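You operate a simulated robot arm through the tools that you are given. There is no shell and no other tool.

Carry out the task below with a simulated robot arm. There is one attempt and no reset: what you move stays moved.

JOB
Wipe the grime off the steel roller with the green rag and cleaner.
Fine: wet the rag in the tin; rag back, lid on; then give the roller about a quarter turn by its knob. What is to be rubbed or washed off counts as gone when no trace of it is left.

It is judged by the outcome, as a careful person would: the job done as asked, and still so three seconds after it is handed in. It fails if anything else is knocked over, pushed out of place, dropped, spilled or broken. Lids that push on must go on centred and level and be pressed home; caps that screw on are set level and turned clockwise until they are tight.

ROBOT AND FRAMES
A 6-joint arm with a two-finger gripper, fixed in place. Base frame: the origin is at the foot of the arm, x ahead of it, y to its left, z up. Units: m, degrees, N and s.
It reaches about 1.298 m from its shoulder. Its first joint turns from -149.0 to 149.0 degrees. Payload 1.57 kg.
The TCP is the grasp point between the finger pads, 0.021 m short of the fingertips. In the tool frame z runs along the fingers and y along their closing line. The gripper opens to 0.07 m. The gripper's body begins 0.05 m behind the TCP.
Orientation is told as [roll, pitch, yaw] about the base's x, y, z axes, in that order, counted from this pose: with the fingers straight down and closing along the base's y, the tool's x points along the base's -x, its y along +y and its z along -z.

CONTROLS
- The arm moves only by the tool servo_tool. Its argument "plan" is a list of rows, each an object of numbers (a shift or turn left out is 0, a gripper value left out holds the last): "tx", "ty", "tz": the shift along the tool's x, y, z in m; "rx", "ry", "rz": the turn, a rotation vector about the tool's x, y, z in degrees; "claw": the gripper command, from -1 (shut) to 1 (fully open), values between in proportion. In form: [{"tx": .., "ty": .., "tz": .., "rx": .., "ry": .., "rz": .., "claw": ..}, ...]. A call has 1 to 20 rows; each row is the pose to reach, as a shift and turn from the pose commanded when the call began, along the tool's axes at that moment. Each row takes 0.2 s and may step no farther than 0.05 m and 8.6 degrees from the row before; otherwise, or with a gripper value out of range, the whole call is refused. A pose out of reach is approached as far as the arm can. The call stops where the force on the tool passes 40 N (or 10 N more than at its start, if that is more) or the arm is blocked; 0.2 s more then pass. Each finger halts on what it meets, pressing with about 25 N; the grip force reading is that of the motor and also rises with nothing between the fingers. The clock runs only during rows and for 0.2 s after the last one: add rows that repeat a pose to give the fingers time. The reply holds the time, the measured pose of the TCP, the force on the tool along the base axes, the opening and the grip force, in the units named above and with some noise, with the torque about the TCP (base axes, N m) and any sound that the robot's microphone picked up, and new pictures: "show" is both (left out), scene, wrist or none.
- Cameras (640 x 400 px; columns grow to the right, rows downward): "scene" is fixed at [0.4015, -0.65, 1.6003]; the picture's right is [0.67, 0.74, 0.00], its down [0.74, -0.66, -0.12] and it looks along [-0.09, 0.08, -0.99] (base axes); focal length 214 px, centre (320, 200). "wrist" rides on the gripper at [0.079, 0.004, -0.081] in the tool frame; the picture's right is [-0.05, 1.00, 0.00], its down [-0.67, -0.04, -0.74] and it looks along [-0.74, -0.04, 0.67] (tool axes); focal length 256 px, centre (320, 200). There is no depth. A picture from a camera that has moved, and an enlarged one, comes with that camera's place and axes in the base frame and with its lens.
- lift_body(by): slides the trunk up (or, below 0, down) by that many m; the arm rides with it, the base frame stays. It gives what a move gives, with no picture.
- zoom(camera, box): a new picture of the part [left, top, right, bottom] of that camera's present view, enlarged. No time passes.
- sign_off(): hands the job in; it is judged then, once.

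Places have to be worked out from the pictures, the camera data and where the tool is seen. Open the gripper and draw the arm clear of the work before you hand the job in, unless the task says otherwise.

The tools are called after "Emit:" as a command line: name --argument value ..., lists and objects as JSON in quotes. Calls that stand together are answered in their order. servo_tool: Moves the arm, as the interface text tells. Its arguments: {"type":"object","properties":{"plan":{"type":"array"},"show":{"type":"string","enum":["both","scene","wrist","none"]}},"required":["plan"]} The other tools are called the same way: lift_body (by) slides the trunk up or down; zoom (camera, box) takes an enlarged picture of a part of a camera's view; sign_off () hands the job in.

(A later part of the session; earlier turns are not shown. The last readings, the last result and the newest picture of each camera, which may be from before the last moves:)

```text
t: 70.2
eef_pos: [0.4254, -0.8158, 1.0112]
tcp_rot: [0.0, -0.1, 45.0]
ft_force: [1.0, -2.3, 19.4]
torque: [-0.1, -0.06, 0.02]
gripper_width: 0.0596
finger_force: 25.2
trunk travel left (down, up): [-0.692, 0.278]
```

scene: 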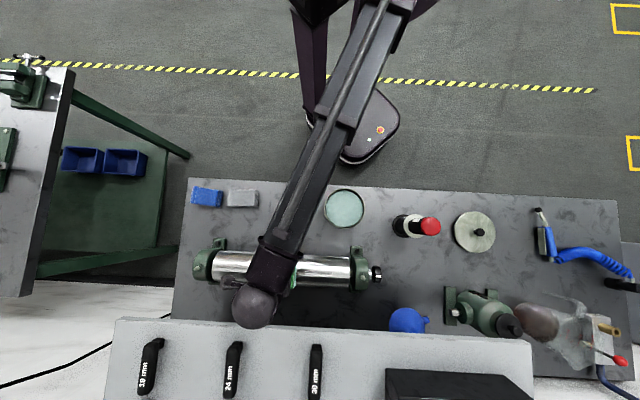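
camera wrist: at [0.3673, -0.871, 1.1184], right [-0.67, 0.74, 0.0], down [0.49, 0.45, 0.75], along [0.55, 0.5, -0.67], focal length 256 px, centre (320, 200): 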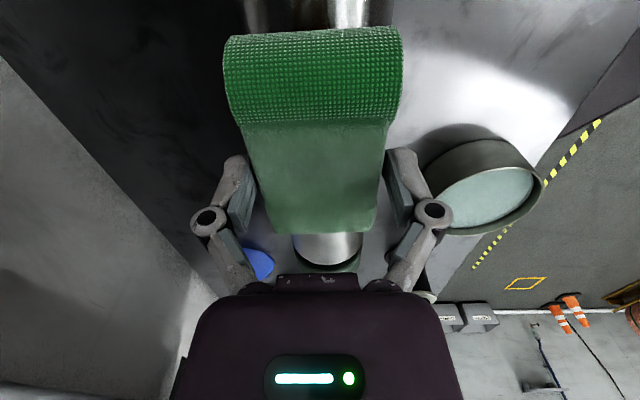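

Light contact (about 19 N). I rub back and forth along the roller over the full length of the stain.

Emit:
servo_tool --plan '[{"tx": 0.02}, {"tx": 0.04}, {"tx": 0.06}, {"tx": 0.04}, {"tx": 0.02}, {"tx": 0.0}, {"tx": -0.02}, {"tx": -0.04}, {"tx": -0.06}, {"tx": -0.04}, {"tx": -0.02}, {"tx": 0.0}, {"tx": 0.02}, {"tx": 0.04}, {"tx": 0.06}, {"tx": 0.06}]'

Emit:
zoom --camera "scene" --box '[200, 220, 360, 320]'

```text
t: 73.6
eef_pos: [0.3841, -0.8587, 1.0113]
tcp_rot: [0.0, 0.0, 45.0]
ft_force: [1.6, 1.3, 11.6]
torque: [0.07, -0.13, 0.0]
gripper_width: 0.0595
finger_force: 24.8
trunk travel left (down, up): [-0.692, 0.278]
camera wrist: at [0.3247, -0.9126, 1.0916], right [-0.67, 0.74, 0.0], down [0.49, 0.45, 0.75], along [0.55, 0.5, -0.67], focal length 256 px, centre (320, 200)
```

scene: 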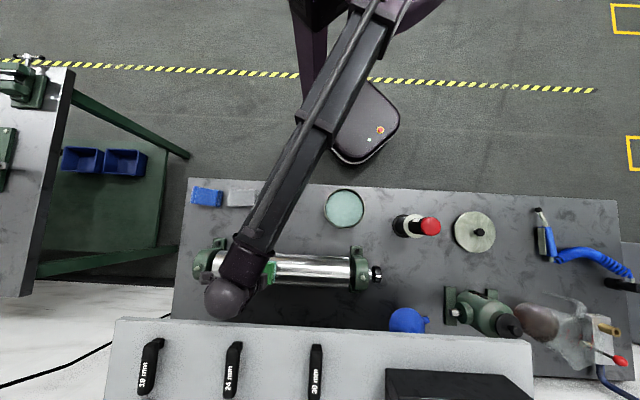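
wrist: 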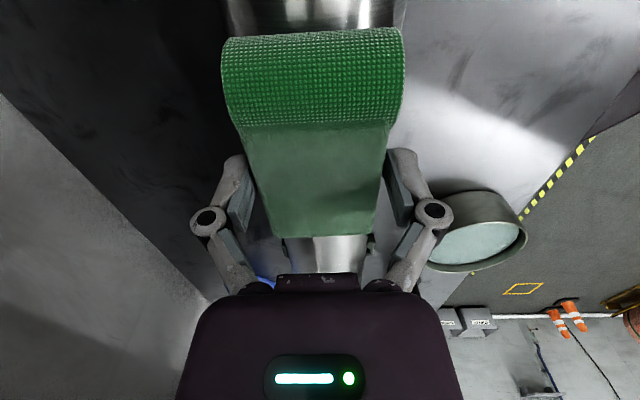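

```text
4.00 times, centred on (280, 270) of scene
camera zoom: at [0.4015, -0.65, 1.6003], right [0.67, 0.74, 0.0], down [0.74, -0.66, -0.12], along [-0.09, 0.08, -0.99], focal length 858 px, centre (480, -80)
```

zoom: 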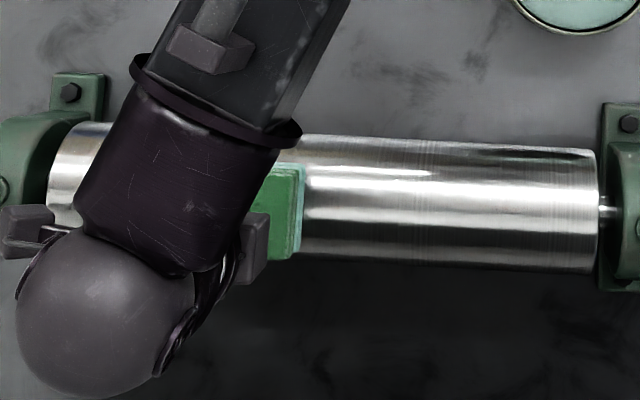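

The right part already looks clean. I stroke across to the other side to reveal the left part.

Emit:
servo_tool --plan '[{"tx": -0.02}, {"tx": -0.04}, {"tx": -0.06}, {"tx": -0.08}, {"tx": -0.1}, {"tx": -0.12}, {"tx": -0.14}, {"tx": -0.15}, {"tx": -0.15}]'

Emit:
zoom --camera "scene" --box '[200, 220, 360, 320]'

Emit:
zoom --camera "wrist" --box '[180, 0, 420, 150]'

```text
t: 75.6
eef_pos: [0.4898, -0.7534, 1.0108]
tcp_rot: [-0.1, -0.1, 45.0]
ft_force: [-5.0, -3.6, 10.8]
torque: [-0.07, 0.12, 0.02]
gripper_width: 0.0592
finger_force: 24.8
trunk travel left (down, up): [-0.692, 0.278]
camera wrist: at [0.4305, -0.8069, 1.0913], right [-0.67, 0.74, 0.0], down [0.49, 0.45, 0.75], along [0.56, 0.5, -0.67], focal length 256 px, centre (320, 200)
```

scene: 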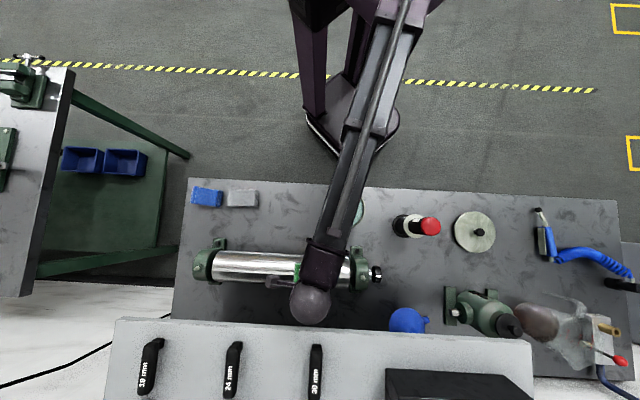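
wrist: 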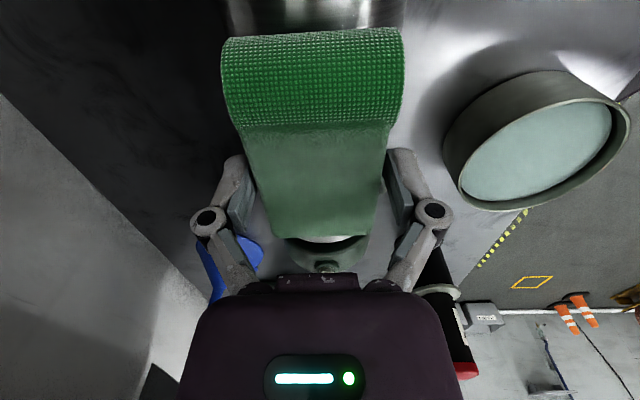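

```text
4.00 times, centred on (280, 270) of scene
camera zoom: at [0.4015, -0.65, 1.6003], right [0.67, 0.74, 0.0], down [0.74, -0.66, -0.12], along [-0.09, 0.08, -0.99], focal length 858 px, centre (480, -80)
```

zoom: 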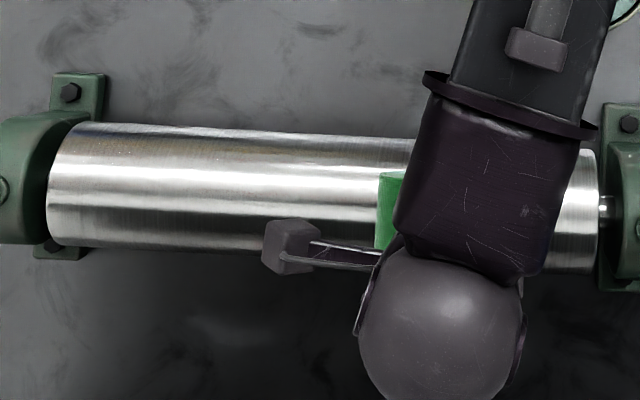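

```text
2.67 times, centred on (300, 75) of wrist
camera zoom: at [0.4305, -0.8069, 1.0913], right [-0.67, 0.74, 0.0], down [0.49, 0.45, 0.75], along [0.56, 0.5, -0.67], focal length 683 px, centre (373, 533)
```

zoom: 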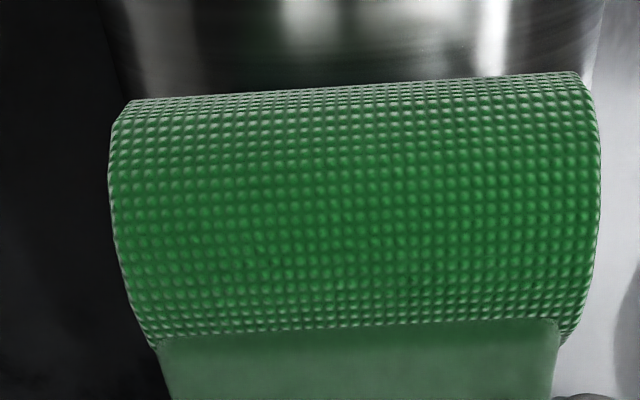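

The stain looks gone. I zoom hard to search for remaining traces.

Emit:
zoom --camera "scene" --box '[208, 240, 304, 300]'

Emit:
zoom --camera "scene" --box '[248, 250, 296, 280]'

```text
6.67 times, centred on (256, 270) of scene
camera zoom: at [0.4015, -0.65, 1.6003], right [0.67, 0.74, 0.0], down [0.74, -0.66, -0.12], along [-0.09, 0.08, -0.99], focal length 1430 px, centre (747, -267)
```

zoom: 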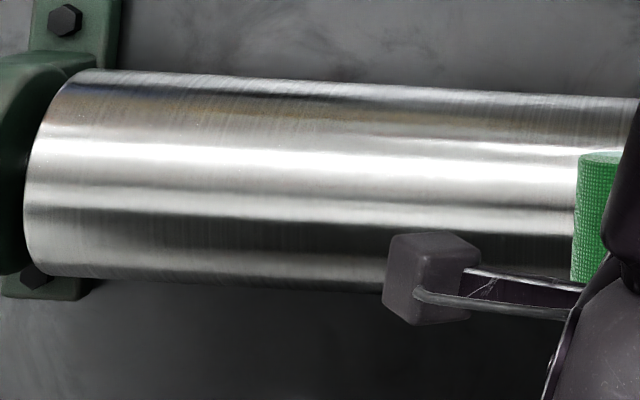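

```text
13.33 times, centred on (272, 265) of scene
camera zoom: at [0.4015, -0.65, 1.6003], right [0.67, 0.74, 0.0], down [0.74, -0.66, -0.12], along [-0.09, 0.08, -0.99], focal length 2860 px, centre (960, -667)
```

zoom: 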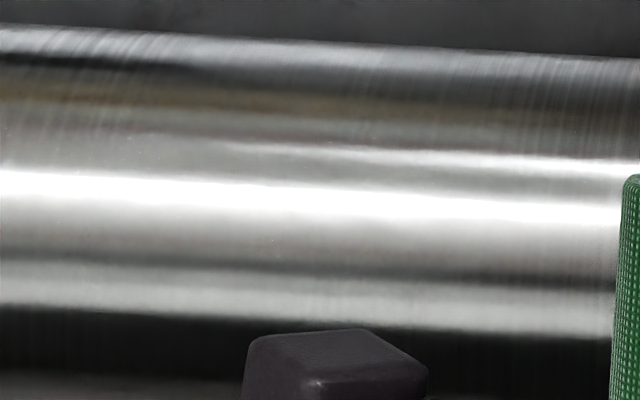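

No trace remains visible in this part; I lift off and move toward the rag's home so the whole roller can be seen.

Emit:
lift_body --by 0.11

Emit:
servo_tool --plan '[{"tx": 0.016, "ty": 0.035}, {"tx": 0.035, "ty": 0.07}, {"tx": 0.055, "ty": 0.105}, {"tx": 0.075, "ty": 0.14, "rz": -1}, {"tx": 0.1, "ty": 0.17, "rz": -2}, {"tx": 0.12, "ty": 0.19, "rz": -3}, {"tx": 0.1304, "ty": 0.1988, "rz": -3.8}, {"tx": 0.1304, "ty": 0.1988, "rz": -3.8}]'

Emit:
zoom --camera "scene" --box '[190, 225, 390, 350]'

Emit:
zoom --camera "scene" --box '[256, 245, 320, 285]'

```text
t: 77.0
eef_pos: [0.4909, -0.7538, 1.1202]
tcp_rot: [0.0, -0.1, 45.1]
ft_force: [-0.4, -0.1, -0.4]
torque: [-0.02, 0.03, -0.01]
gripper_width: 0.0591
finger_force: 24.9
trunk travel left (down, up): [-0.802, 0.168]
```

```text
t: 78.8
eef_pos: [0.2569, -0.7061, 1.1202]
tcp_rot: [-0.1, 0.0, 48.9]
ft_force: [0.0, 0.1, -0.7]
torque: [-0.01, -0.01, 0.01]
gripper_width: 0.0591
finger_force: 25.3
out of reach, approached as far as the arm can: row 4
trunk travel left (down, up): [-0.802, 0.168]
camera wrist: at [0.2014, -0.7634, 1.2004], right [-0.72, 0.7, 0.0], down [0.46, 0.48, 0.75], along [0.52, 0.54, -0.67], focal length 256 px, centre (320, 200)
```

scene: 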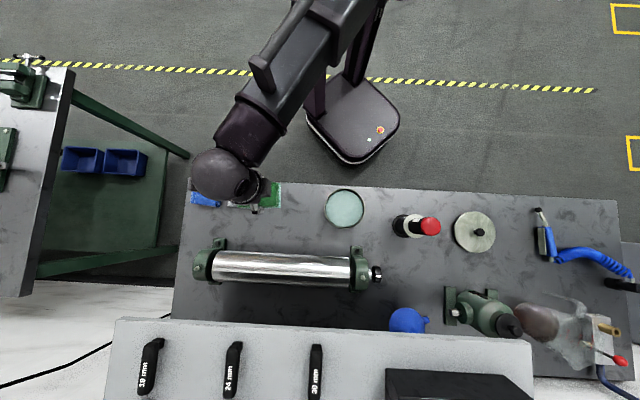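
wrist: 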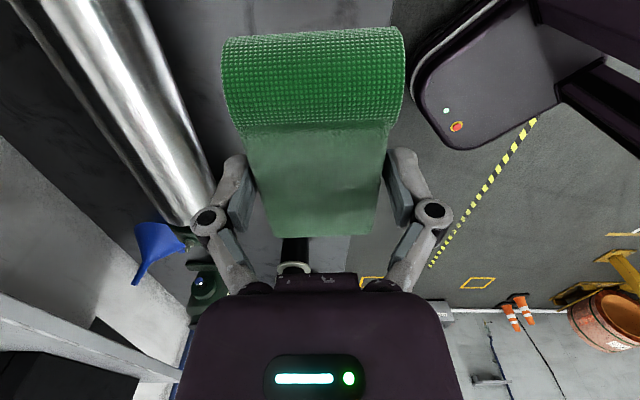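

```text
3.20 times, centred on (290, 288) of scene
camera zoom: at [0.4015, -0.65, 1.6003], right [0.67, 0.74, 0.0], down [0.74, -0.66, -0.12], along [-0.09, 0.08, -0.99], focal length 686 px, centre (416, -80)
```

zoom: 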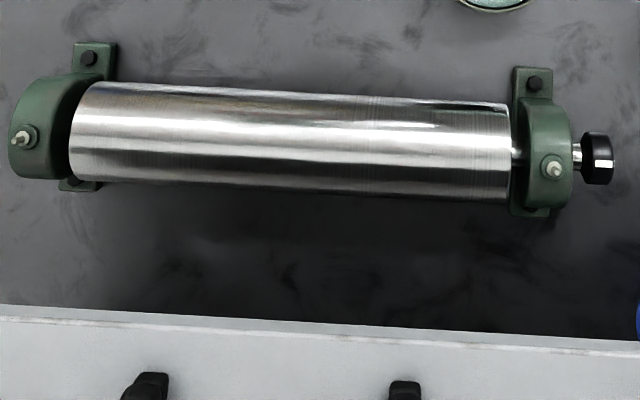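

```text
10.00 times, centred on (288, 265) of scene
camera zoom: at [0.4015, -0.65, 1.6003], right [0.67, 0.74, 0.0], down [0.74, -0.66, -0.12], along [-0.09, 0.08, -0.99], focal length 2145 px, centre (640, -450)
```

zoom: 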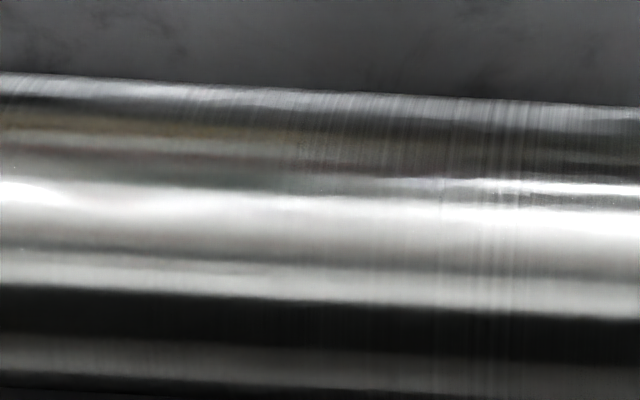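

The crown is clean from above. I check the roller's far flank in the wrist view.

Emit:
zoom --camera "wrist" --box '[20, 0, 240, 138]'

Emit:
zoom --camera "wrist" --box '[60, 100, 220, 200]'

```text
2.90 times, centred on (130, 69) of wrist
camera zoom: at [0.2014, -0.7634, 1.2004], right [-0.72, 0.7, 0.0], down [0.46, 0.48, 0.75], along [0.52, 0.54, -0.67], focal length 742 px, centre (871, 580)
```

zoom: 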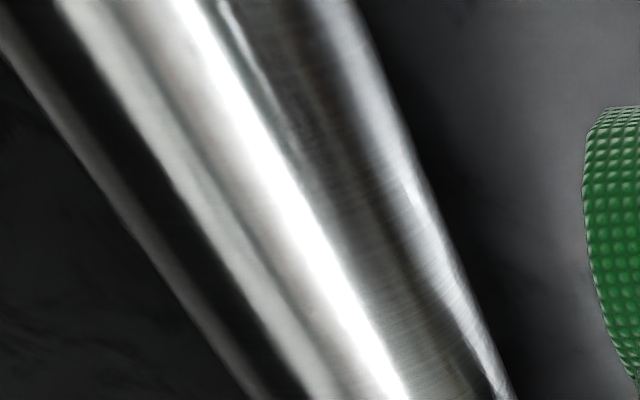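

```text
4.00 times, centred on (140, 150) of wrist
camera zoom: at [0.2014, -0.7634, 1.2004], right [-0.72, 0.7, 0.0], down [0.46, 0.48, 0.75], along [0.52, 0.54, -0.67], focal length 1024 px, centre (1040, 400)
```

zoom: 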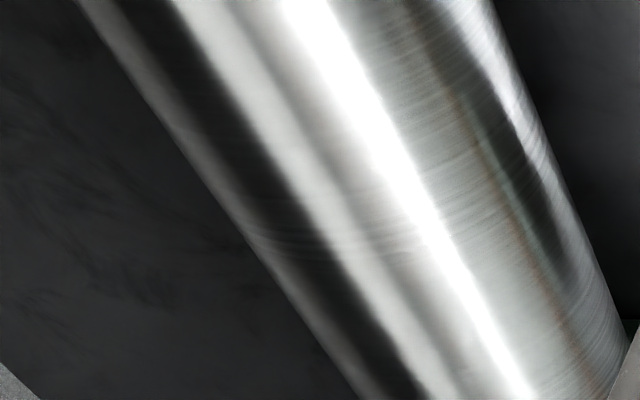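

The roller is clean all over its visible surface. Now I put the rag back on its home spot.

Emit:
lift_body --by -0.215

Emit:
zoom --camera "scene" --box '[180, 160, 340, 260]'

Emit:
lift_body --by -0.01

Emit:
lift_body --by -0.003

```text
t: 81.1
eef_pos: [0.2565, -0.7054, 0.906]
tcp_rot: [0.0, -0.1, 48.9]
ft_force: [0.2, -0.3, -0.9]
torque: [-0.01, 0.02, -0.01]
gripper_width: 0.0592
finger_force: 25.0
trunk travel left (down, up): [-0.587, 0.383]
```

```text
4.00 times, centred on (260, 210) of scene
camera zoom: at [0.4015, -0.65, 1.6003], right [0.67, 0.74, 0.0], down [0.74, -0.66, -0.12], along [-0.09, 0.08, -0.99], focal length 858 px, centre (560, 160)
```

zoom: 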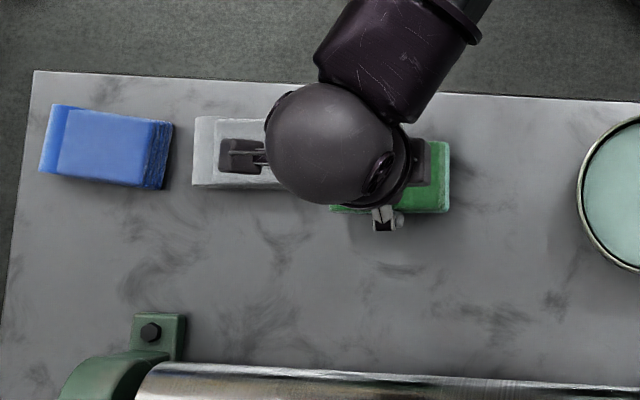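

```text
t: 81.7
eef_pos: [0.2563, -0.7065, 0.8951]
tcp_rot: [-0.1, -0.1, 48.9]
ft_force: [-0.3, -0.3, -0.2]
torque: [-0.01, -0.02, -0.01]
gripper_width: 0.0592
finger_force: 25.1
trunk travel left (down, up): [-0.577, 0.393]
```

```text
t: 82.2
eef_pos: [0.2567, -0.7052, 0.8918]
tcp_rot: [-0.2, -0.1, 49.0]
ft_force: [-0.5, 0.0, -1.1]
torque: [-0.01, -0.04, 0.0]
gripper_width: 0.059
finger_force: 24.5
trunk travel left (down, up): [-0.574, 0.396]
```

No contact yet. I nudge 4 mm along the bench toward the rag's exact original place and lower the rest.

Emit:
servo_tool --plan '[{"tx": -0.004}, {"tx": -0.004}]' --show "none"

Emit:
lift_body --by -0.003

Emit:
lift_body --by -0.003

```text
t: 82.8
eef_pos: [0.2597, -0.7019, 0.8929]
tcp_rot: [-0.2, -0.1, 48.9]
ft_force: [-0.4, 0.1, -0.6]
torque: [-0.02, -0.01, 0.03]
gripper_width: 0.0594
finger_force: 24.7
trunk travel left (down, up): [-0.574, 0.396]
```

```text
t: 83.3
eef_pos: [0.2595, -0.704, 0.89]
tcp_rot: [-0.2, 0.0, 48.9]
ft_force: [3.4, -6.8, 21.1]
torque: [-0.12, -0.09, -0.04]
gripper_width: 0.0596
finger_force: 25.3
trunk travel left (down, up): [-0.571, 0.399]
```

```text
t: 83.9
eef_pos: [0.2583, -0.7024, 0.8865]
tcp_rot: [-0.1, -0.1, 48.8]
ft_force: [4.7, -5.2, 19.4]
torque: [-0.18, -0.14, 0.03]
gripper_width: 0.0595
finger_force: 25.1
trunk travel left (down, up): [-0.568, 0.402]
```

The rag is on the bench. I open the gripper, rise, and inspect.

Emit:
servo_tool --plan '[{"claw": 1}, {"claw": 1}, {"claw": 1}]' --show "none"

Emit:
lift_body --by 0.05

Emit:
lift_body --by 0.19

Emit:
zoom --camera "wrist" --box '[160, 0, 480, 200]'

```text
t: 84.7
eef_pos: [0.2595, -0.7037, 0.8871]
tcp_rot: [0.0, -0.1, 49.0]
ft_force: [-0.3, 0.6, 0.5]
torque: [-0.02, 0.02, 0.01]
gripper_width: 0.0701
finger_force: 0.1
trunk travel left (down, up): [-0.568, 0.402]
```

```text
t: 85.6
eef_pos: [0.2593, -0.7021, 0.935]
tcp_rot: [-0.1, -0.1, 48.8]
ft_force: [0.0, -0.3, -0.2]
torque: [0.01, -0.03, 0.0]
gripper_width: 0.0696
finger_force: 0.0
trunk travel left (down, up): [-0.618, 0.352]
```

```text
t: 87.7
eef_pos: [0.2605, -0.7029, 1.1255]
tcp_rot: [-0.1, -0.1, 48.9]
ft_force: [-1.0, 0.9, 0.4]
torque: [-0.03, 0.0, 0.02]
gripper_width: 0.07
finger_force: 0.2
trunk travel left (down, up): [-0.808, 0.162]
```

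```text
2.00 times, centred on (320, 100) of wrist
camera zoom: at [0.2044, -0.7603, 1.2064], right [-0.72, 0.7, 0.0], down [0.46, 0.48, 0.75], along [0.52, 0.53, -0.67], focal length 512 px, centre (320, 400)
```

zoom: 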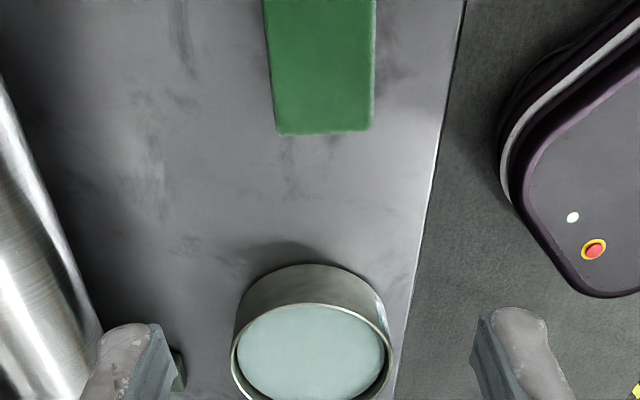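

The rag is home. Now I go for the lid with the tool turned back to yaw -45°, the same pose in which I set it down.

Emit:
servo_tool --plan '[{"tx": -0.0466, "ty": -0.007, "rz": 6.7}, {"tx": -0.0932, "ty": -0.014, "rz": 13.4}, {"tx": -0.1398, "ty": -0.021, "rz": 20.1}, {"tx": -0.1863, "ty": -0.028, "rz": 26.8}, {"tx": -0.2329, "ty": -0.035, "rz": 33.5}, {"tx": -0.2795, "ty": -0.042, "rz": 40.2}, {"tx": -0.3261, "ty": -0.049, "rz": 46.9}, {"tx": -0.3727, "ty": -0.056, "rz": 53.7}, {"tx": -0.4193, "ty": -0.063, "rz": 60.4}, {"tx": -0.4659, "ty": -0.07, "rz": 67.1}, {"tx": -0.5124, "ty": -0.077, "rz": 73.8}, {"tx": -0.559, "ty": -0.084, "rz": 80.5}, {"tx": -0.6056, "ty": -0.091, "rz": 87.2}, {"tx": -0.6522, "ty": -0.0979, "rz": 93.9}, {"tx": -0.6522, "ty": -0.0979, "rz": 93.9}]'

Emit:
zoom --camera "scene" --box '[180, 160, 340, 260]'

```text
t: 90.9
eef_pos: [0.7621, -0.2752, 1.1266]
tcp_rot: [0.2, -0.2, -45.0]
ft_force: [-0.4, 0.0, 0.2]
torque: [0.01, 0.0, -0.02]
gripper_width: 0.0698
finger_force: 0.0
trunk travel left (down, up): [-0.808, 0.162]
camera wrist: at [0.7092, -0.2166, 1.2067], right [0.75, 0.67, 0.0], down [0.44, -0.5, 0.75], along [0.5, -0.55, -0.67], focal length 256 px, centre (320, 200)
```

scene: 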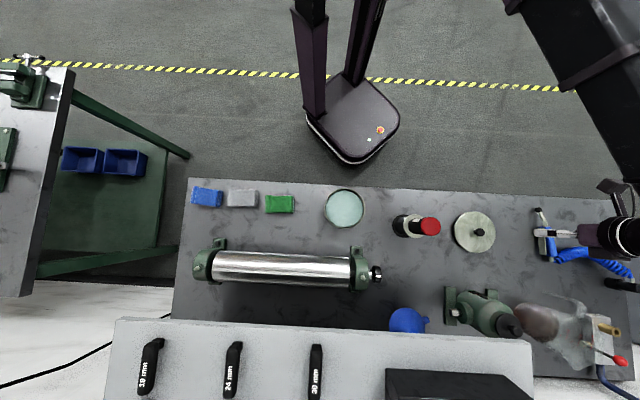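
wrist: 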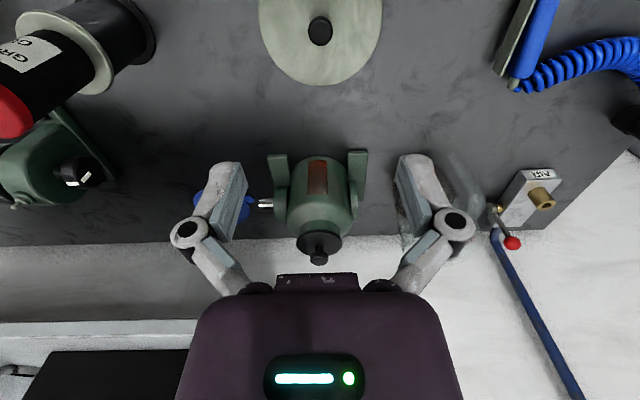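

```text
4.00 times, centred on (260, 210) of scene
camera zoom: at [0.4015, -0.65, 1.6003], right [0.67, 0.74, 0.0], down [0.74, -0.66, -0.12], along [-0.09, 0.08, -0.99], focal length 858 px, centre (560, 160)
```

zoom: 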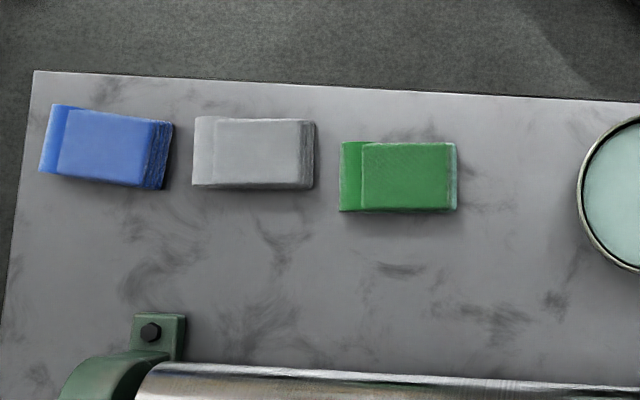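

The rag lies exactly where it was. I lower over the lid and check alignment with its knob.

Emit:
lift_body --by -0.195

Emit:
zoom --camera "wrist" --box '[160, 40, 480, 240]'

Emit:
zoom --camera "scene" --box '[190, 230, 350, 330]'

```text
t: 93.0
eef_pos: [0.7623, -0.2745, 0.9312]
tcp_rot: [0.2, 0.0, -45.0]
ft_force: [-0.1, 0.5, 0.1]
torque: [0.0, -0.01, 0.02]
gripper_width: 0.0703
finger_force: 0.1
trunk travel left (down, up): [-0.613, 0.357]
```

```text
2.00 times, centred on (320, 140) of wrist
camera zoom: at [0.7093, -0.2168, 1.0116], right [0.74, 0.67, 0.0], down [0.44, -0.5, 0.75], along [0.5, -0.55, -0.67], focal length 512 px, centre (320, 320)
```

zoom: 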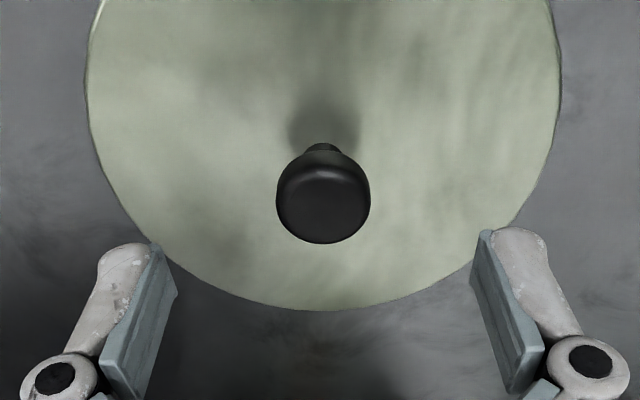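

```text
4.00 times, centred on (270, 280) of scene
camera zoom: at [0.4015, -0.65, 1.6003], right [0.67, 0.74, 0.0], down [0.74, -0.66, -0.12], along [-0.09, 0.08, -0.99], focal length 858 px, centre (520, -120)
```

zoom: 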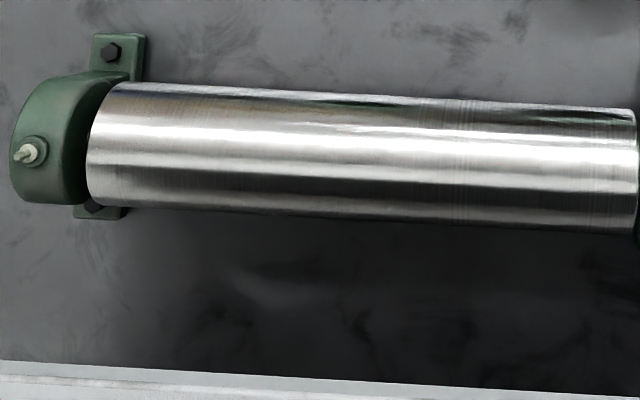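

Knob centred. I lower to grip height and close.

Emit:
lift_body --by -0.032

Emit:
servo_tool --plan '[{"claw": -1}, {"claw": -1}, {"claw": -1}, {"claw": -1}]' --show "wrist"

Emit:
lift_body --by 0.25

Emit:
zoom --camera "wrist" --box '[160, 40, 480, 240]'

```text
t: 93.8
eef_pos: [0.7622, -0.2755, 0.8989]
tcp_rot: [0.1, 0.0, -44.9]
ft_force: [0.7, -0.1, 0.0]
torque: [-0.02, 0.01, 0.01]
gripper_width: 0.0698
finger_force: 0.0
trunk travel left (down, up): [-0.581, 0.389]
```

```text
t: 94.8
eef_pos: [0.7627, -0.2758, 0.8997]
tcp_rot: [0.1, -0.1, -45.0]
ft_force: [0.2, 0.7, 8.0]
torque: [0.01, -0.04, 0.01]
gripper_width: 0.0243
finger_force: 24.8
trunk travel left (down, up): [-0.581, 0.389]
camera wrist: at [0.7089, -0.2166, 0.9801], right [0.74, 0.67, 0.0], down [0.44, -0.5, 0.75], along [0.5, -0.55, -0.67], focal length 256 px, centre (320, 200)
```

wrist: 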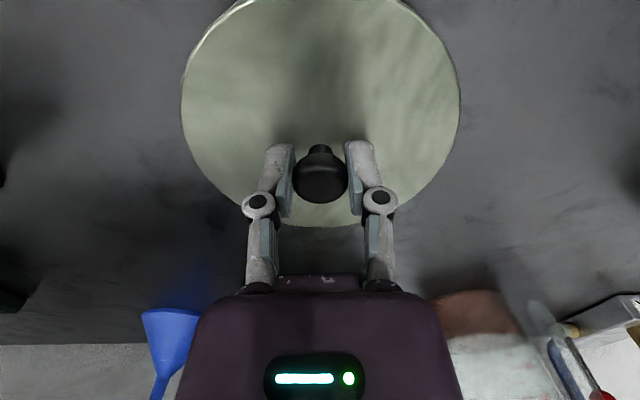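

```text
t: 97.3
eef_pos: [0.7628, -0.2752, 1.1493]
tcp_rot: [0.1, 0.0, -44.9]
ft_force: [-0.2, -0.4, -1.1]
torque: [0.01, 0.0, 0.02]
gripper_width: 0.024
finger_force: 24.4
trunk travel left (down, up): [-0.831, 0.139]
```

```text
2.00 times, centred on (320, 140) of wrist
camera zoom: at [0.7095, -0.2169, 1.2294], right [0.74, 0.67, 0.0], down [0.44, -0.5, 0.75], along [0.5, -0.55, -0.67], focal length 512 px, centre (320, 320)
```

zoom: 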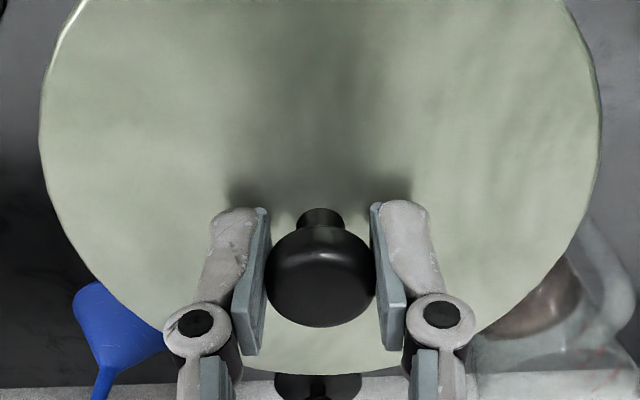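

Lid in hand and level. Before carrying it, I check that the tin is still exactly where it was.

Emit:
zoom --camera "scene" --box '[180, 170, 380, 295]'

Emit:
zoom --camera "scene" --box '[300, 170, 396, 230]'

```text
3.20 times, centred on (280, 232) of scene
camera zoom: at [0.4015, -0.65, 1.6003], right [0.67, 0.74, 0.0], down [0.74, -0.66, -0.12], along [-0.09, 0.08, -0.99], focal length 686 px, centre (448, 96)
```

zoom: 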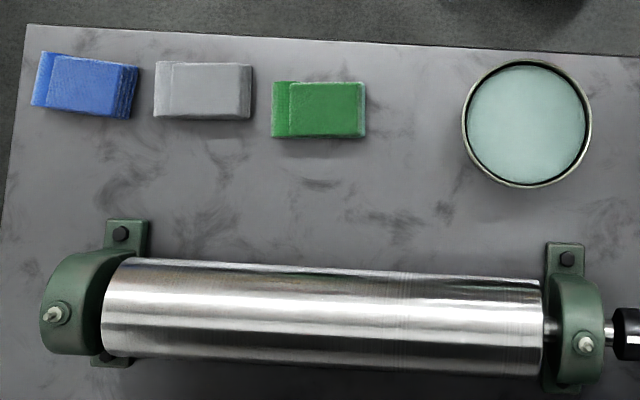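

```text
6.67 times, centred on (348, 200) of scene
camera zoom: at [0.4015, -0.65, 1.6003], right [0.67, 0.74, 0.0], down [0.74, -0.66, -0.12], along [-0.09, 0.08, -0.99], focal length 1430 px, centre (133, 200)
```

zoom: 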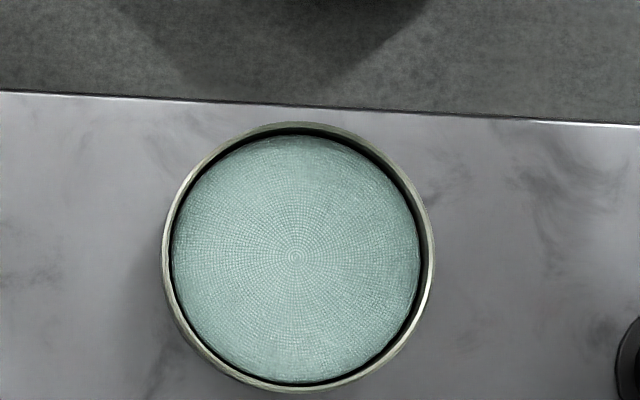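

The tin has not moved. I carry the lid back over the tin along the same high path.

Emit:
servo_tool --plan '[{"tx": 0.03, "ty": -0.02}, {"tx": 0.06, "ty": -0.05}, {"tx": 0.09, "ty": -0.08}, {"tx": 0.11, "ty": -0.115}, {"tx": 0.12, "ty": -0.155}, {"tx": 0.12, "ty": -0.2}, {"tx": 0.12, "ty": -0.245}, {"tx": 0.12, "ty": -0.29}, {"tx": 0.11, "ty": -0.33}, {"tx": 0.095, "ty": -0.365}, {"tx": 0.08, "ty": -0.4}, {"tx": 0.065, "ty": -0.43}, {"tx": 0.05, "ty": -0.4446}, {"tx": 0.05, "ty": -0.4446}, {"tx": 0.05, "ty": -0.4446}]'

```text
t: 100.5
eef_pos: [0.4114, -0.555, 1.1495]
tcp_rot: [0.1, 0.0, -45.0]
ft_force: [-0.4, 1.1, -1.7]
torque: [0.0, -0.05, -0.02]
gripper_width: 0.024
finger_force: 24.8
trunk travel left (down, up): [-0.831, 0.139]
camera wrist: at [0.3579, -0.4957, 1.2294], right [0.74, 0.67, 0.0], down [0.44, -0.5, 0.75], along [0.5, -0.55, -0.67], focal length 256 px, centre (320, 200)
```

scene: 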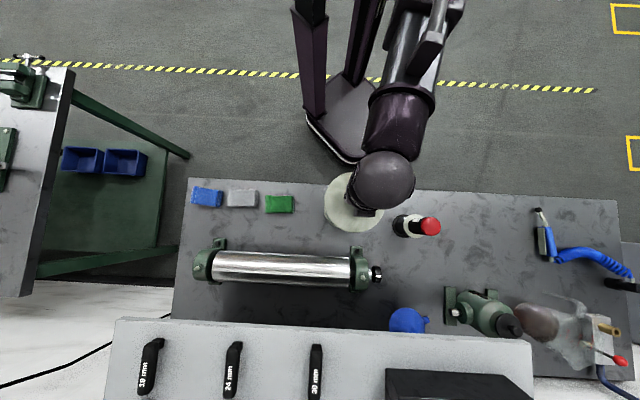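
wrist: 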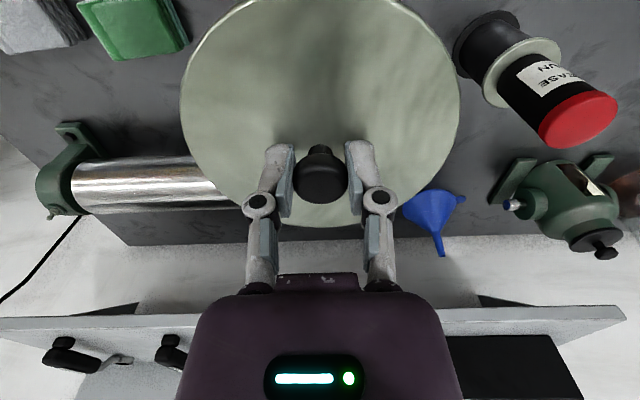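

A 1.5 mm correction along the bench direction, then I lower the lid to just above the rim.

Emit:
servo_tool --plan '[{"ty": 0.0015}, {"ty": 0.0015}]' --show "none"

Emit:
lift_body --by -0.175

Emit:
zoom --camera "scene" --box '[300, 170, 396, 230]'

Emit:
zoom --camera "wrist" --box '[160, 0, 480, 200]'

```text
t: 101.1
eef_pos: [0.4122, -0.5544, 1.1486]
tcp_rot: [0.1, 0.0, -45.0]
ft_force: [-0.4, -0.7, -0.7]
torque: [-0.01, 0.0, -0.01]
gripper_width: 0.0244
finger_force: 25.1
trunk travel left (down, up): [-0.831, 0.139]
```

```text
t: 103.1
eef_pos: [0.4119, -0.5531, 0.9734]
tcp_rot: [0.1, 0.0, -44.9]
ft_force: [0.5, -0.1, -1.5]
torque: [0.0, 0.01, 0.01]
gripper_width: 0.024
finger_force: 24.6
trunk travel left (down, up): [-0.656, 0.314]
```

```text
6.67 times, centred on (348, 200) of scene
camera zoom: at [0.4015, -0.65, 1.6003], right [0.67, 0.74, 0.0], down [0.74, -0.66, -0.12], along [-0.09, 0.08, -0.99], focal length 1430 px, centre (133, 200)
```

zoom: 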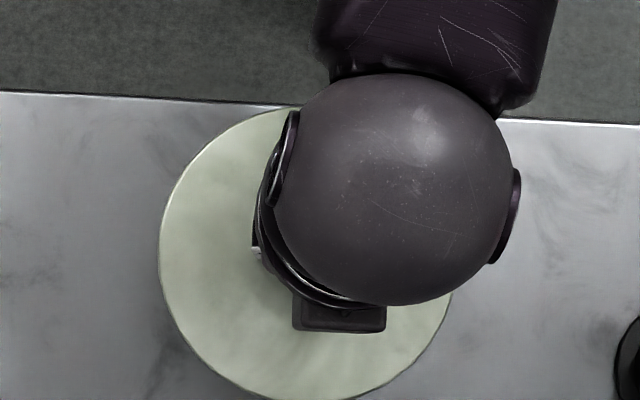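

```text
2.00 times, centred on (320, 100) of wrist
camera zoom: at [0.3594, -0.4948, 1.0546], right [0.74, 0.67, 0.0], down [0.44, -0.5, 0.75], along [0.5, -0.55, -0.67], focal length 512 px, centre (320, 400)
```

zoom: 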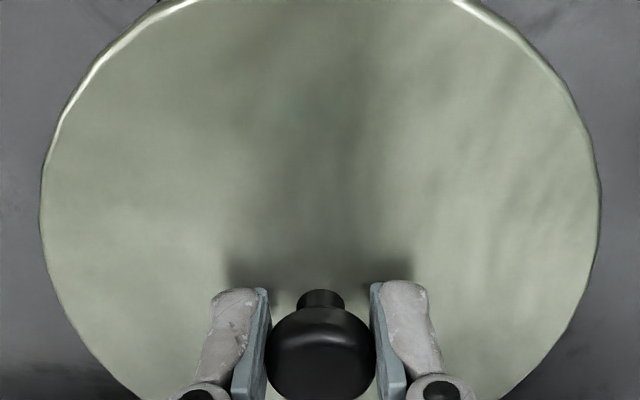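

Aligned to within about a millimetre of its original pose. I lower it onto the rim in small steps.

Emit:
lift_body --by -0.022

Emit:
lift_body --by -0.004

Emit:
lift_body --by -0.004

```text
t: 103.8
eef_pos: [0.4125, -0.5538, 0.9526]
tcp_rot: [0.2, 0.0, -45.1]
ft_force: [-0.6, -0.3, -0.1]
torque: [0.0, -0.01, 0.02]
gripper_width: 0.0243
finger_force: 25.1
trunk travel left (down, up): [-0.634, 0.336]
```

```text
t: 104.3
eef_pos: [0.4126, -0.5531, 0.948]
tcp_rot: [0.1, 0.0, -45.0]
ft_force: [0.1, 0.3, -2.1]
torque: [-0.01, 0.0, -0.01]
gripper_width: 0.0244
finger_force: 25.4
trunk travel left (down, up): [-0.63, 0.34]
```

```text
t: 104.8
eef_pos: [0.4114, -0.553, 0.9445]
tcp_rot: [0.1, 0.0, -45.0]
ft_force: [-4.4, 2.7, 6.5]
torque: [0.11, 0.14, -0.01]
gripper_width: 0.0241
finger_force: 25.3
trunk travel left (down, up): [-0.626, 0.344]
heard: snap
```

A snap was heard with slight contact force. I press a little further to make sure it's home.

Emit:
lift_body --by -0.003

Emit:
lift_body --by -0.003

```text
t: 105.4
eef_pos: [0.4113, -0.5531, 0.9437]
tcp_rot: [0.1, -0.3, -45.1]
ft_force: [-3.2, -1.4, 21.7]
torque: [-0.08, -0.04, -0.01]
gripper_width: 0.0241
finger_force: 24.8
trunk travel left (down, up): [-0.623, 0.347]
```

```text
t: 105.8
eef_pos: [0.4115, -0.5533, 0.9401]
tcp_rot: [0.1, -0.2, -45.0]
ft_force: [-1.2, -0.8, 27.6]
torque: [-0.15, -0.06, -0.05]
gripper_width: 0.0242
finger_force: 25.6
trunk travel left (down, up): [-0.621, 0.349]
stopped: the force on the tool passed its limit at 56 N (the readings are from after the stop); the commanded pose is now the measured one
```

It was pressed with over 50 N. I open, rise, and check that the lid is centred and level.

Emit:
servo_tool --plan '[{"claw": 1}, {"claw": 1}, {"claw": 1}]' --show "none"

Emit:
lift_body --by 0.05

Emit:
zoom --camera "wrist" --box '[160, 0, 480, 200]'

Emit:
zoom --camera "scene" --box '[300, 170, 396, 230]'

```text
t: 106.6
eef_pos: [0.4135, -0.5533, 0.9405]
tcp_rot: [0.1, -0.1, -45.0]
ft_force: [-0.6, 0.0, -0.2]
torque: [0.01, 0.0, 0.0]
gripper_width: 0.0698
finger_force: 0.0
trunk travel left (down, up): [-0.621, 0.349]
```

```text
t: 107.5
eef_pos: [0.412, -0.555, 0.9892]
tcp_rot: [0.1, -0.1, -45.0]
ft_force: [0.3, 0.0, -0.7]
torque: [0.02, 0.02, 0.02]
gripper_width: 0.0698
finger_force: 0.1
trunk travel left (down, up): [-0.671, 0.299]
```

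```text
2.00 times, centred on (320, 100) of wrist
camera zoom: at [0.3596, -0.4952, 1.0694], right [0.74, 0.67, 0.0], down [0.44, -0.5, 0.75], along [0.5, -0.55, -0.67], focal length 512 px, centre (320, 400)
```

zoom: 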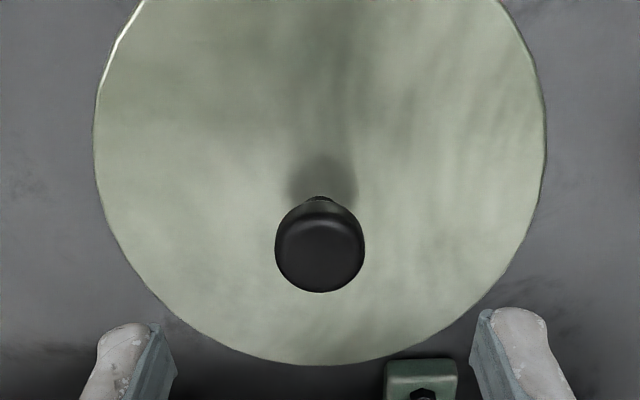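

```text
6.67 times, centred on (348, 200) of scene
camera zoom: at [0.4015, -0.65, 1.6003], right [0.67, 0.74, 0.0], down [0.74, -0.66, -0.12], along [-0.09, 0.08, -0.99], focal length 1430 px, centre (133, 200)
```

zoom: 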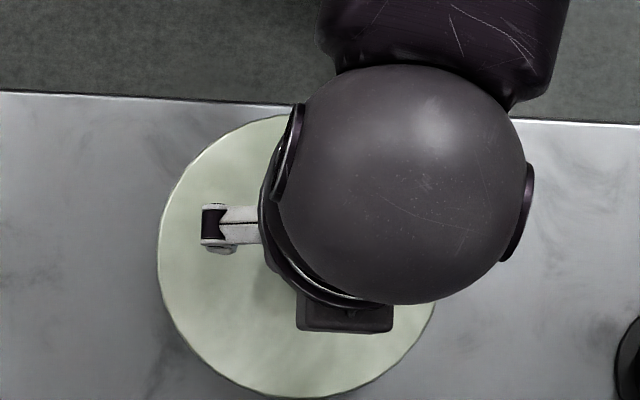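

The lid sits centred at its original height (knob top 0.941, same as at the start). Next is the roller's knob, at about (0.624, -0.620), axis height ≈0.932; I rise, turn the tool to yaw -135° so it closes across the knob with the camera on the free side, and look.

Emit:
lift_body --by 0.15

Emit:
servo_tool --plan '[{"tx": -0.005, "ty": 0.003, "rz": 8.5}, {"tx": -0.02, "ty": 0.01, "rz": 17}, {"tx": -0.04, "ty": 0.02, "rz": 25.5}, {"tx": -0.06, "ty": 0.03, "rz": 34}, {"tx": -0.08, "ty": 0.042, "rz": 42.5}, {"tx": -0.1, "ty": 0.053, "rz": 51}, {"tx": -0.12, "ty": 0.064, "rz": 59.5}, {"tx": -0.14, "ty": 0.075, "rz": 68}, {"tx": -0.16, "ty": 0.085, "rz": 76.5}, {"tx": -0.18, "ty": 0.095, "rz": 85}, {"tx": -0.1957, "ty": 0.1042, "rz": 90}, {"tx": -0.1957, "ty": 0.1042, "rz": 90}]'

Emit:
zoom --camera "wrist" --box '[200, 0, 440, 150]'

Emit:
zoom --camera "scene" --box '[320, 170, 448, 250]'

```text
t: 109.2
eef_pos: [0.4127, -0.5539, 1.1393]
tcp_rot: [0.2, -0.1, -44.9]
ft_force: [0.4, 0.4, -0.4]
torque: [0.0, 0.0, 0.0]
gripper_width: 0.07
finger_force: 0.1
trunk travel left (down, up): [-0.821, 0.149]
```

```text
t: 111.8
eef_pos: [0.6236, -0.6204, 1.1382]
tcp_rot: [0.2, 0.1, -135.1]
ft_force: [0.2, -0.4, -0.7]
torque: [0.0, -0.01, 0.01]
gripper_width: 0.0697
finger_force: 0.1
trunk travel left (down, up): [-0.821, 0.149]
camera wrist: at [0.6834, -0.5664, 1.2198], right [0.67, -0.75, 0.0], down [-0.5, -0.44, 0.74], along [-0.55, -0.5, -0.67], focal length 256 px, centre (320, 200)
```

scene: 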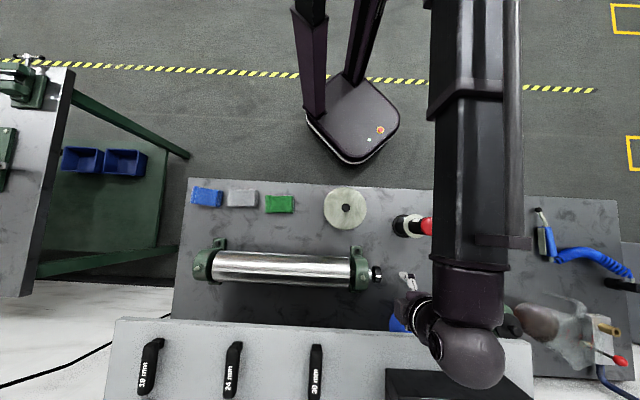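
wrist: 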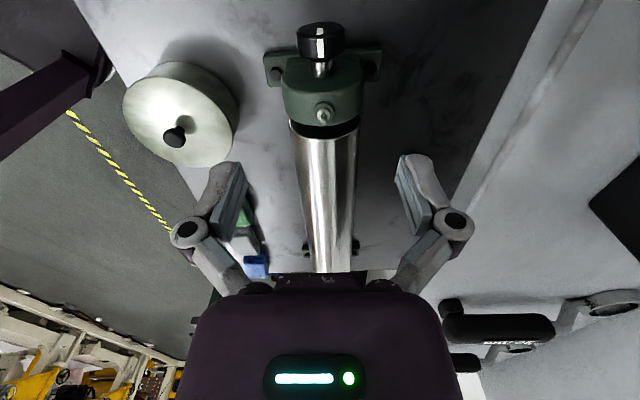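

```text
2.67 times, centred on (320, 75) of wrist
camera zoom: at [0.6834, -0.5664, 1.2198], right [0.67, -0.75, 0.0], down [-0.5, -0.44, 0.74], along [-0.55, -0.5, -0.67], focal length 683 px, centre (320, 533)
```

zoom: 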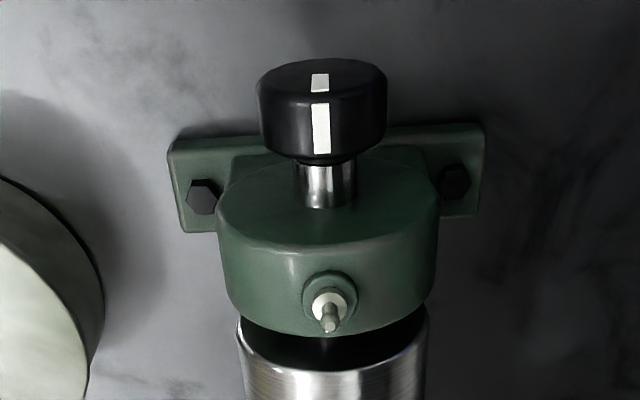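

```text
5.00 times, centred on (384, 210) of scene
camera zoom: at [0.4015, -0.65, 1.6003], right [0.67, 0.74, 0.0], down [0.74, -0.66, -0.12], along [-0.09, 0.08, -0.99], focal length 1072 px, centre (0, 150)
```

zoom: 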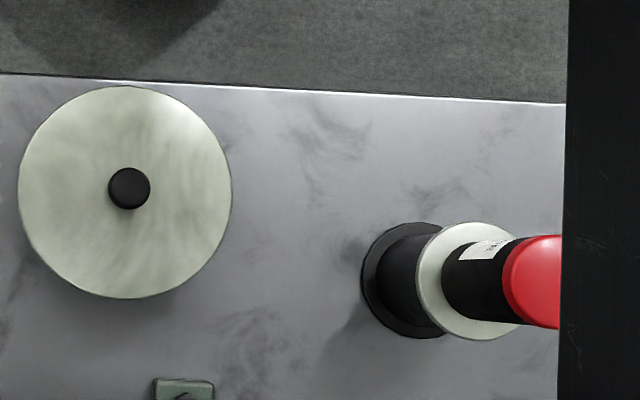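

The lid sits flush. The knob (46 mm across, 17 mm long, white pointer on top) is centred at u≈0, v≈0.880. I align and lower to just above it.

Emit:
servo_tool --plan '[{"tx": -0.0025}, {"tx": -0.0025}]' --show "none"

Emit:
lift_body --by -0.14

Emit:
servo_tool --plan '[{"claw": 1}]'

Emit:
zoom --camera "wrist" --box '[160, 40, 480, 240]'

Emit:
zoom --camera "scene" --box '[340, 200, 500, 300]'

```text
t: 112.5
eef_pos: [0.6215, -0.6216, 1.1403]
tcp_rot: [0.0, 0.2, -135.0]
ft_force: [0.6, 0.8, 1.0]
torque: [-0.02, -0.01, 0.03]
gripper_width: 0.07
finger_force: 0.0
trunk travel left (down, up): [-0.821, 0.149]
```

```text
t: 114.1
eef_pos: [0.623, -0.6206, 1.0008]
tcp_rot: [0.1, 0.1, -135.0]
ft_force: [-0.9, -0.5, 0.4]
torque: [0.0, -0.01, 0.01]
gripper_width: 0.0702
finger_force: 0.1
trunk travel left (down, up): [-0.681, 0.289]
```

```text
t: 114.5
eef_pos: [0.6228, -0.6195, 0.9999]
tcp_rot: [0.1, 0.1, -135.0]
ft_force: [0.2, 0.5, -0.2]
torque: [-0.02, 0.01, 0.02]
gripper_width: 0.0701
finger_force: 0.1
trunk travel left (down, up): [-0.681, 0.289]
camera wrist: at [0.6815, -0.568, 1.0797], right [0.67, -0.74, 0.0], down [-0.5, -0.45, 0.74], along [-0.55, -0.5, -0.67], focal length 256 px, centre (320, 200)
```

scene: 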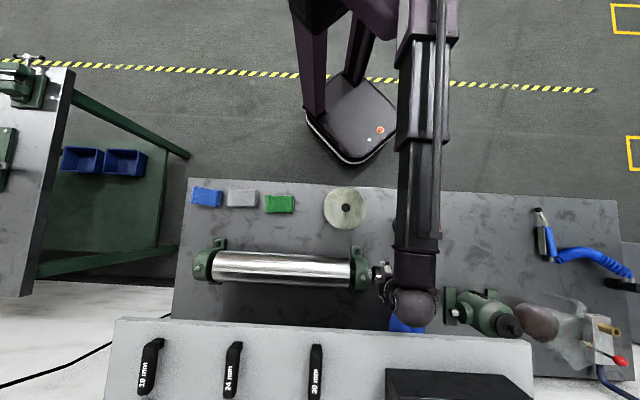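
wrist: 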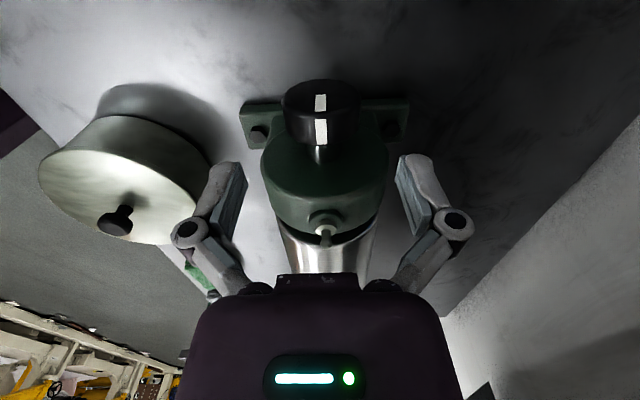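

```text
2.00 times, centred on (320, 140) of wrist
camera zoom: at [0.6815, -0.568, 1.0797], right [0.67, -0.74, 0.0], down [-0.5, -0.45, 0.74], along [-0.55, -0.5, -0.67], focal length 512 px, centre (320, 320)
```

zoom: 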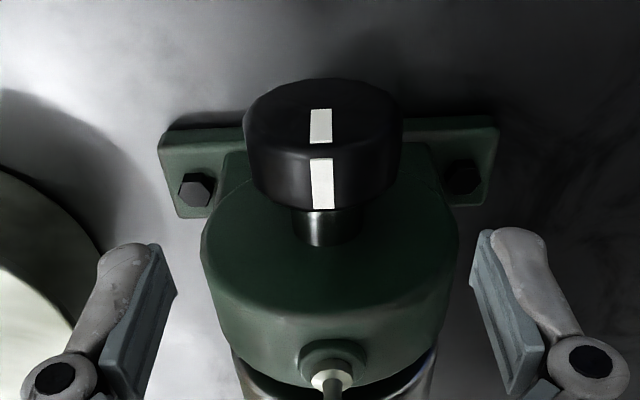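

```text
4.00 times, centred on (420, 250) of scene
camera zoom: at [0.4015, -0.65, 1.6003], right [0.67, 0.74, 0.0], down [0.74, -0.66, -0.12], along [-0.09, 0.08, -0.99], focal length 858 px, centre (-80, 0)
```

zoom: 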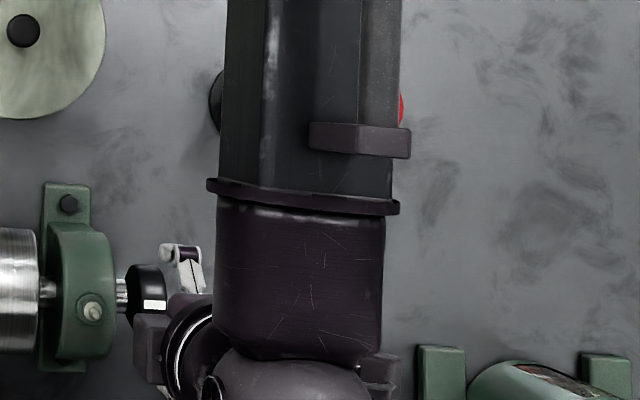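

The knob is centred between the fingers, and the forearm passes clear of the gun. I lower so the TCP is on the knob's axis (z≈0.933).

Emit:
lift_body --by -0.045

Emit:
lift_body --by -0.022

Emit:
zoom --camera "wrist" --box '[160, 80, 480, 280]'

Emit:
zoom --camera "scene" --box '[340, 240, 468, 320]'

```text
t: 115.4
eef_pos: [0.6215, -0.6205, 0.9546]
tcp_rot: [0.1, 0.1, -135.1]
ft_force: [-0.5, 1.5, -0.2]
torque: [-0.03, 0.02, 0.03]
gripper_width: 0.0697
finger_force: 0.0
trunk travel left (down, up): [-0.636, 0.334]
```

```text
t: 116.1
eef_pos: [0.6222, -0.6191, 0.9323]
tcp_rot: [0.0, 0.1, -135.0]
ft_force: [-0.4, -0.5, 1.2]
torque: [0.01, -0.03, 0.0]
gripper_width: 0.0701
finger_force: 0.1
trunk travel left (down, up): [-0.614, 0.356]
```

```text
2.00 times, centred on (320, 180) of wrist
camera zoom: at [0.6815, -0.5679, 1.0127], right [0.67, -0.74, 0.0], down [-0.5, -0.45, 0.74], along [-0.55, -0.5, -0.67], focal length 512 px, centre (320, 240)
```

zoom: 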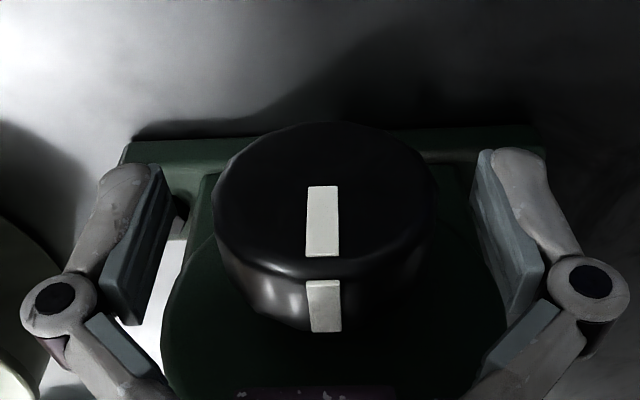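

```text
5.00 times, centred on (404, 280) of scene
camera zoom: at [0.4015, -0.65, 1.6003], right [0.67, 0.74, 0.0], down [0.74, -0.66, -0.12], along [-0.09, 0.08, -0.99], focal length 1072 px, centre (-100, -200)
```

zoom: 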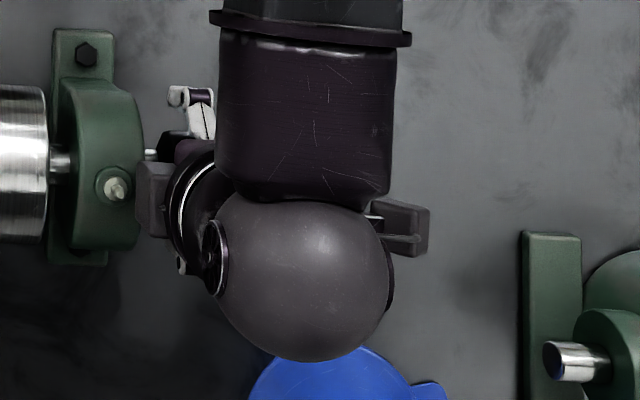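

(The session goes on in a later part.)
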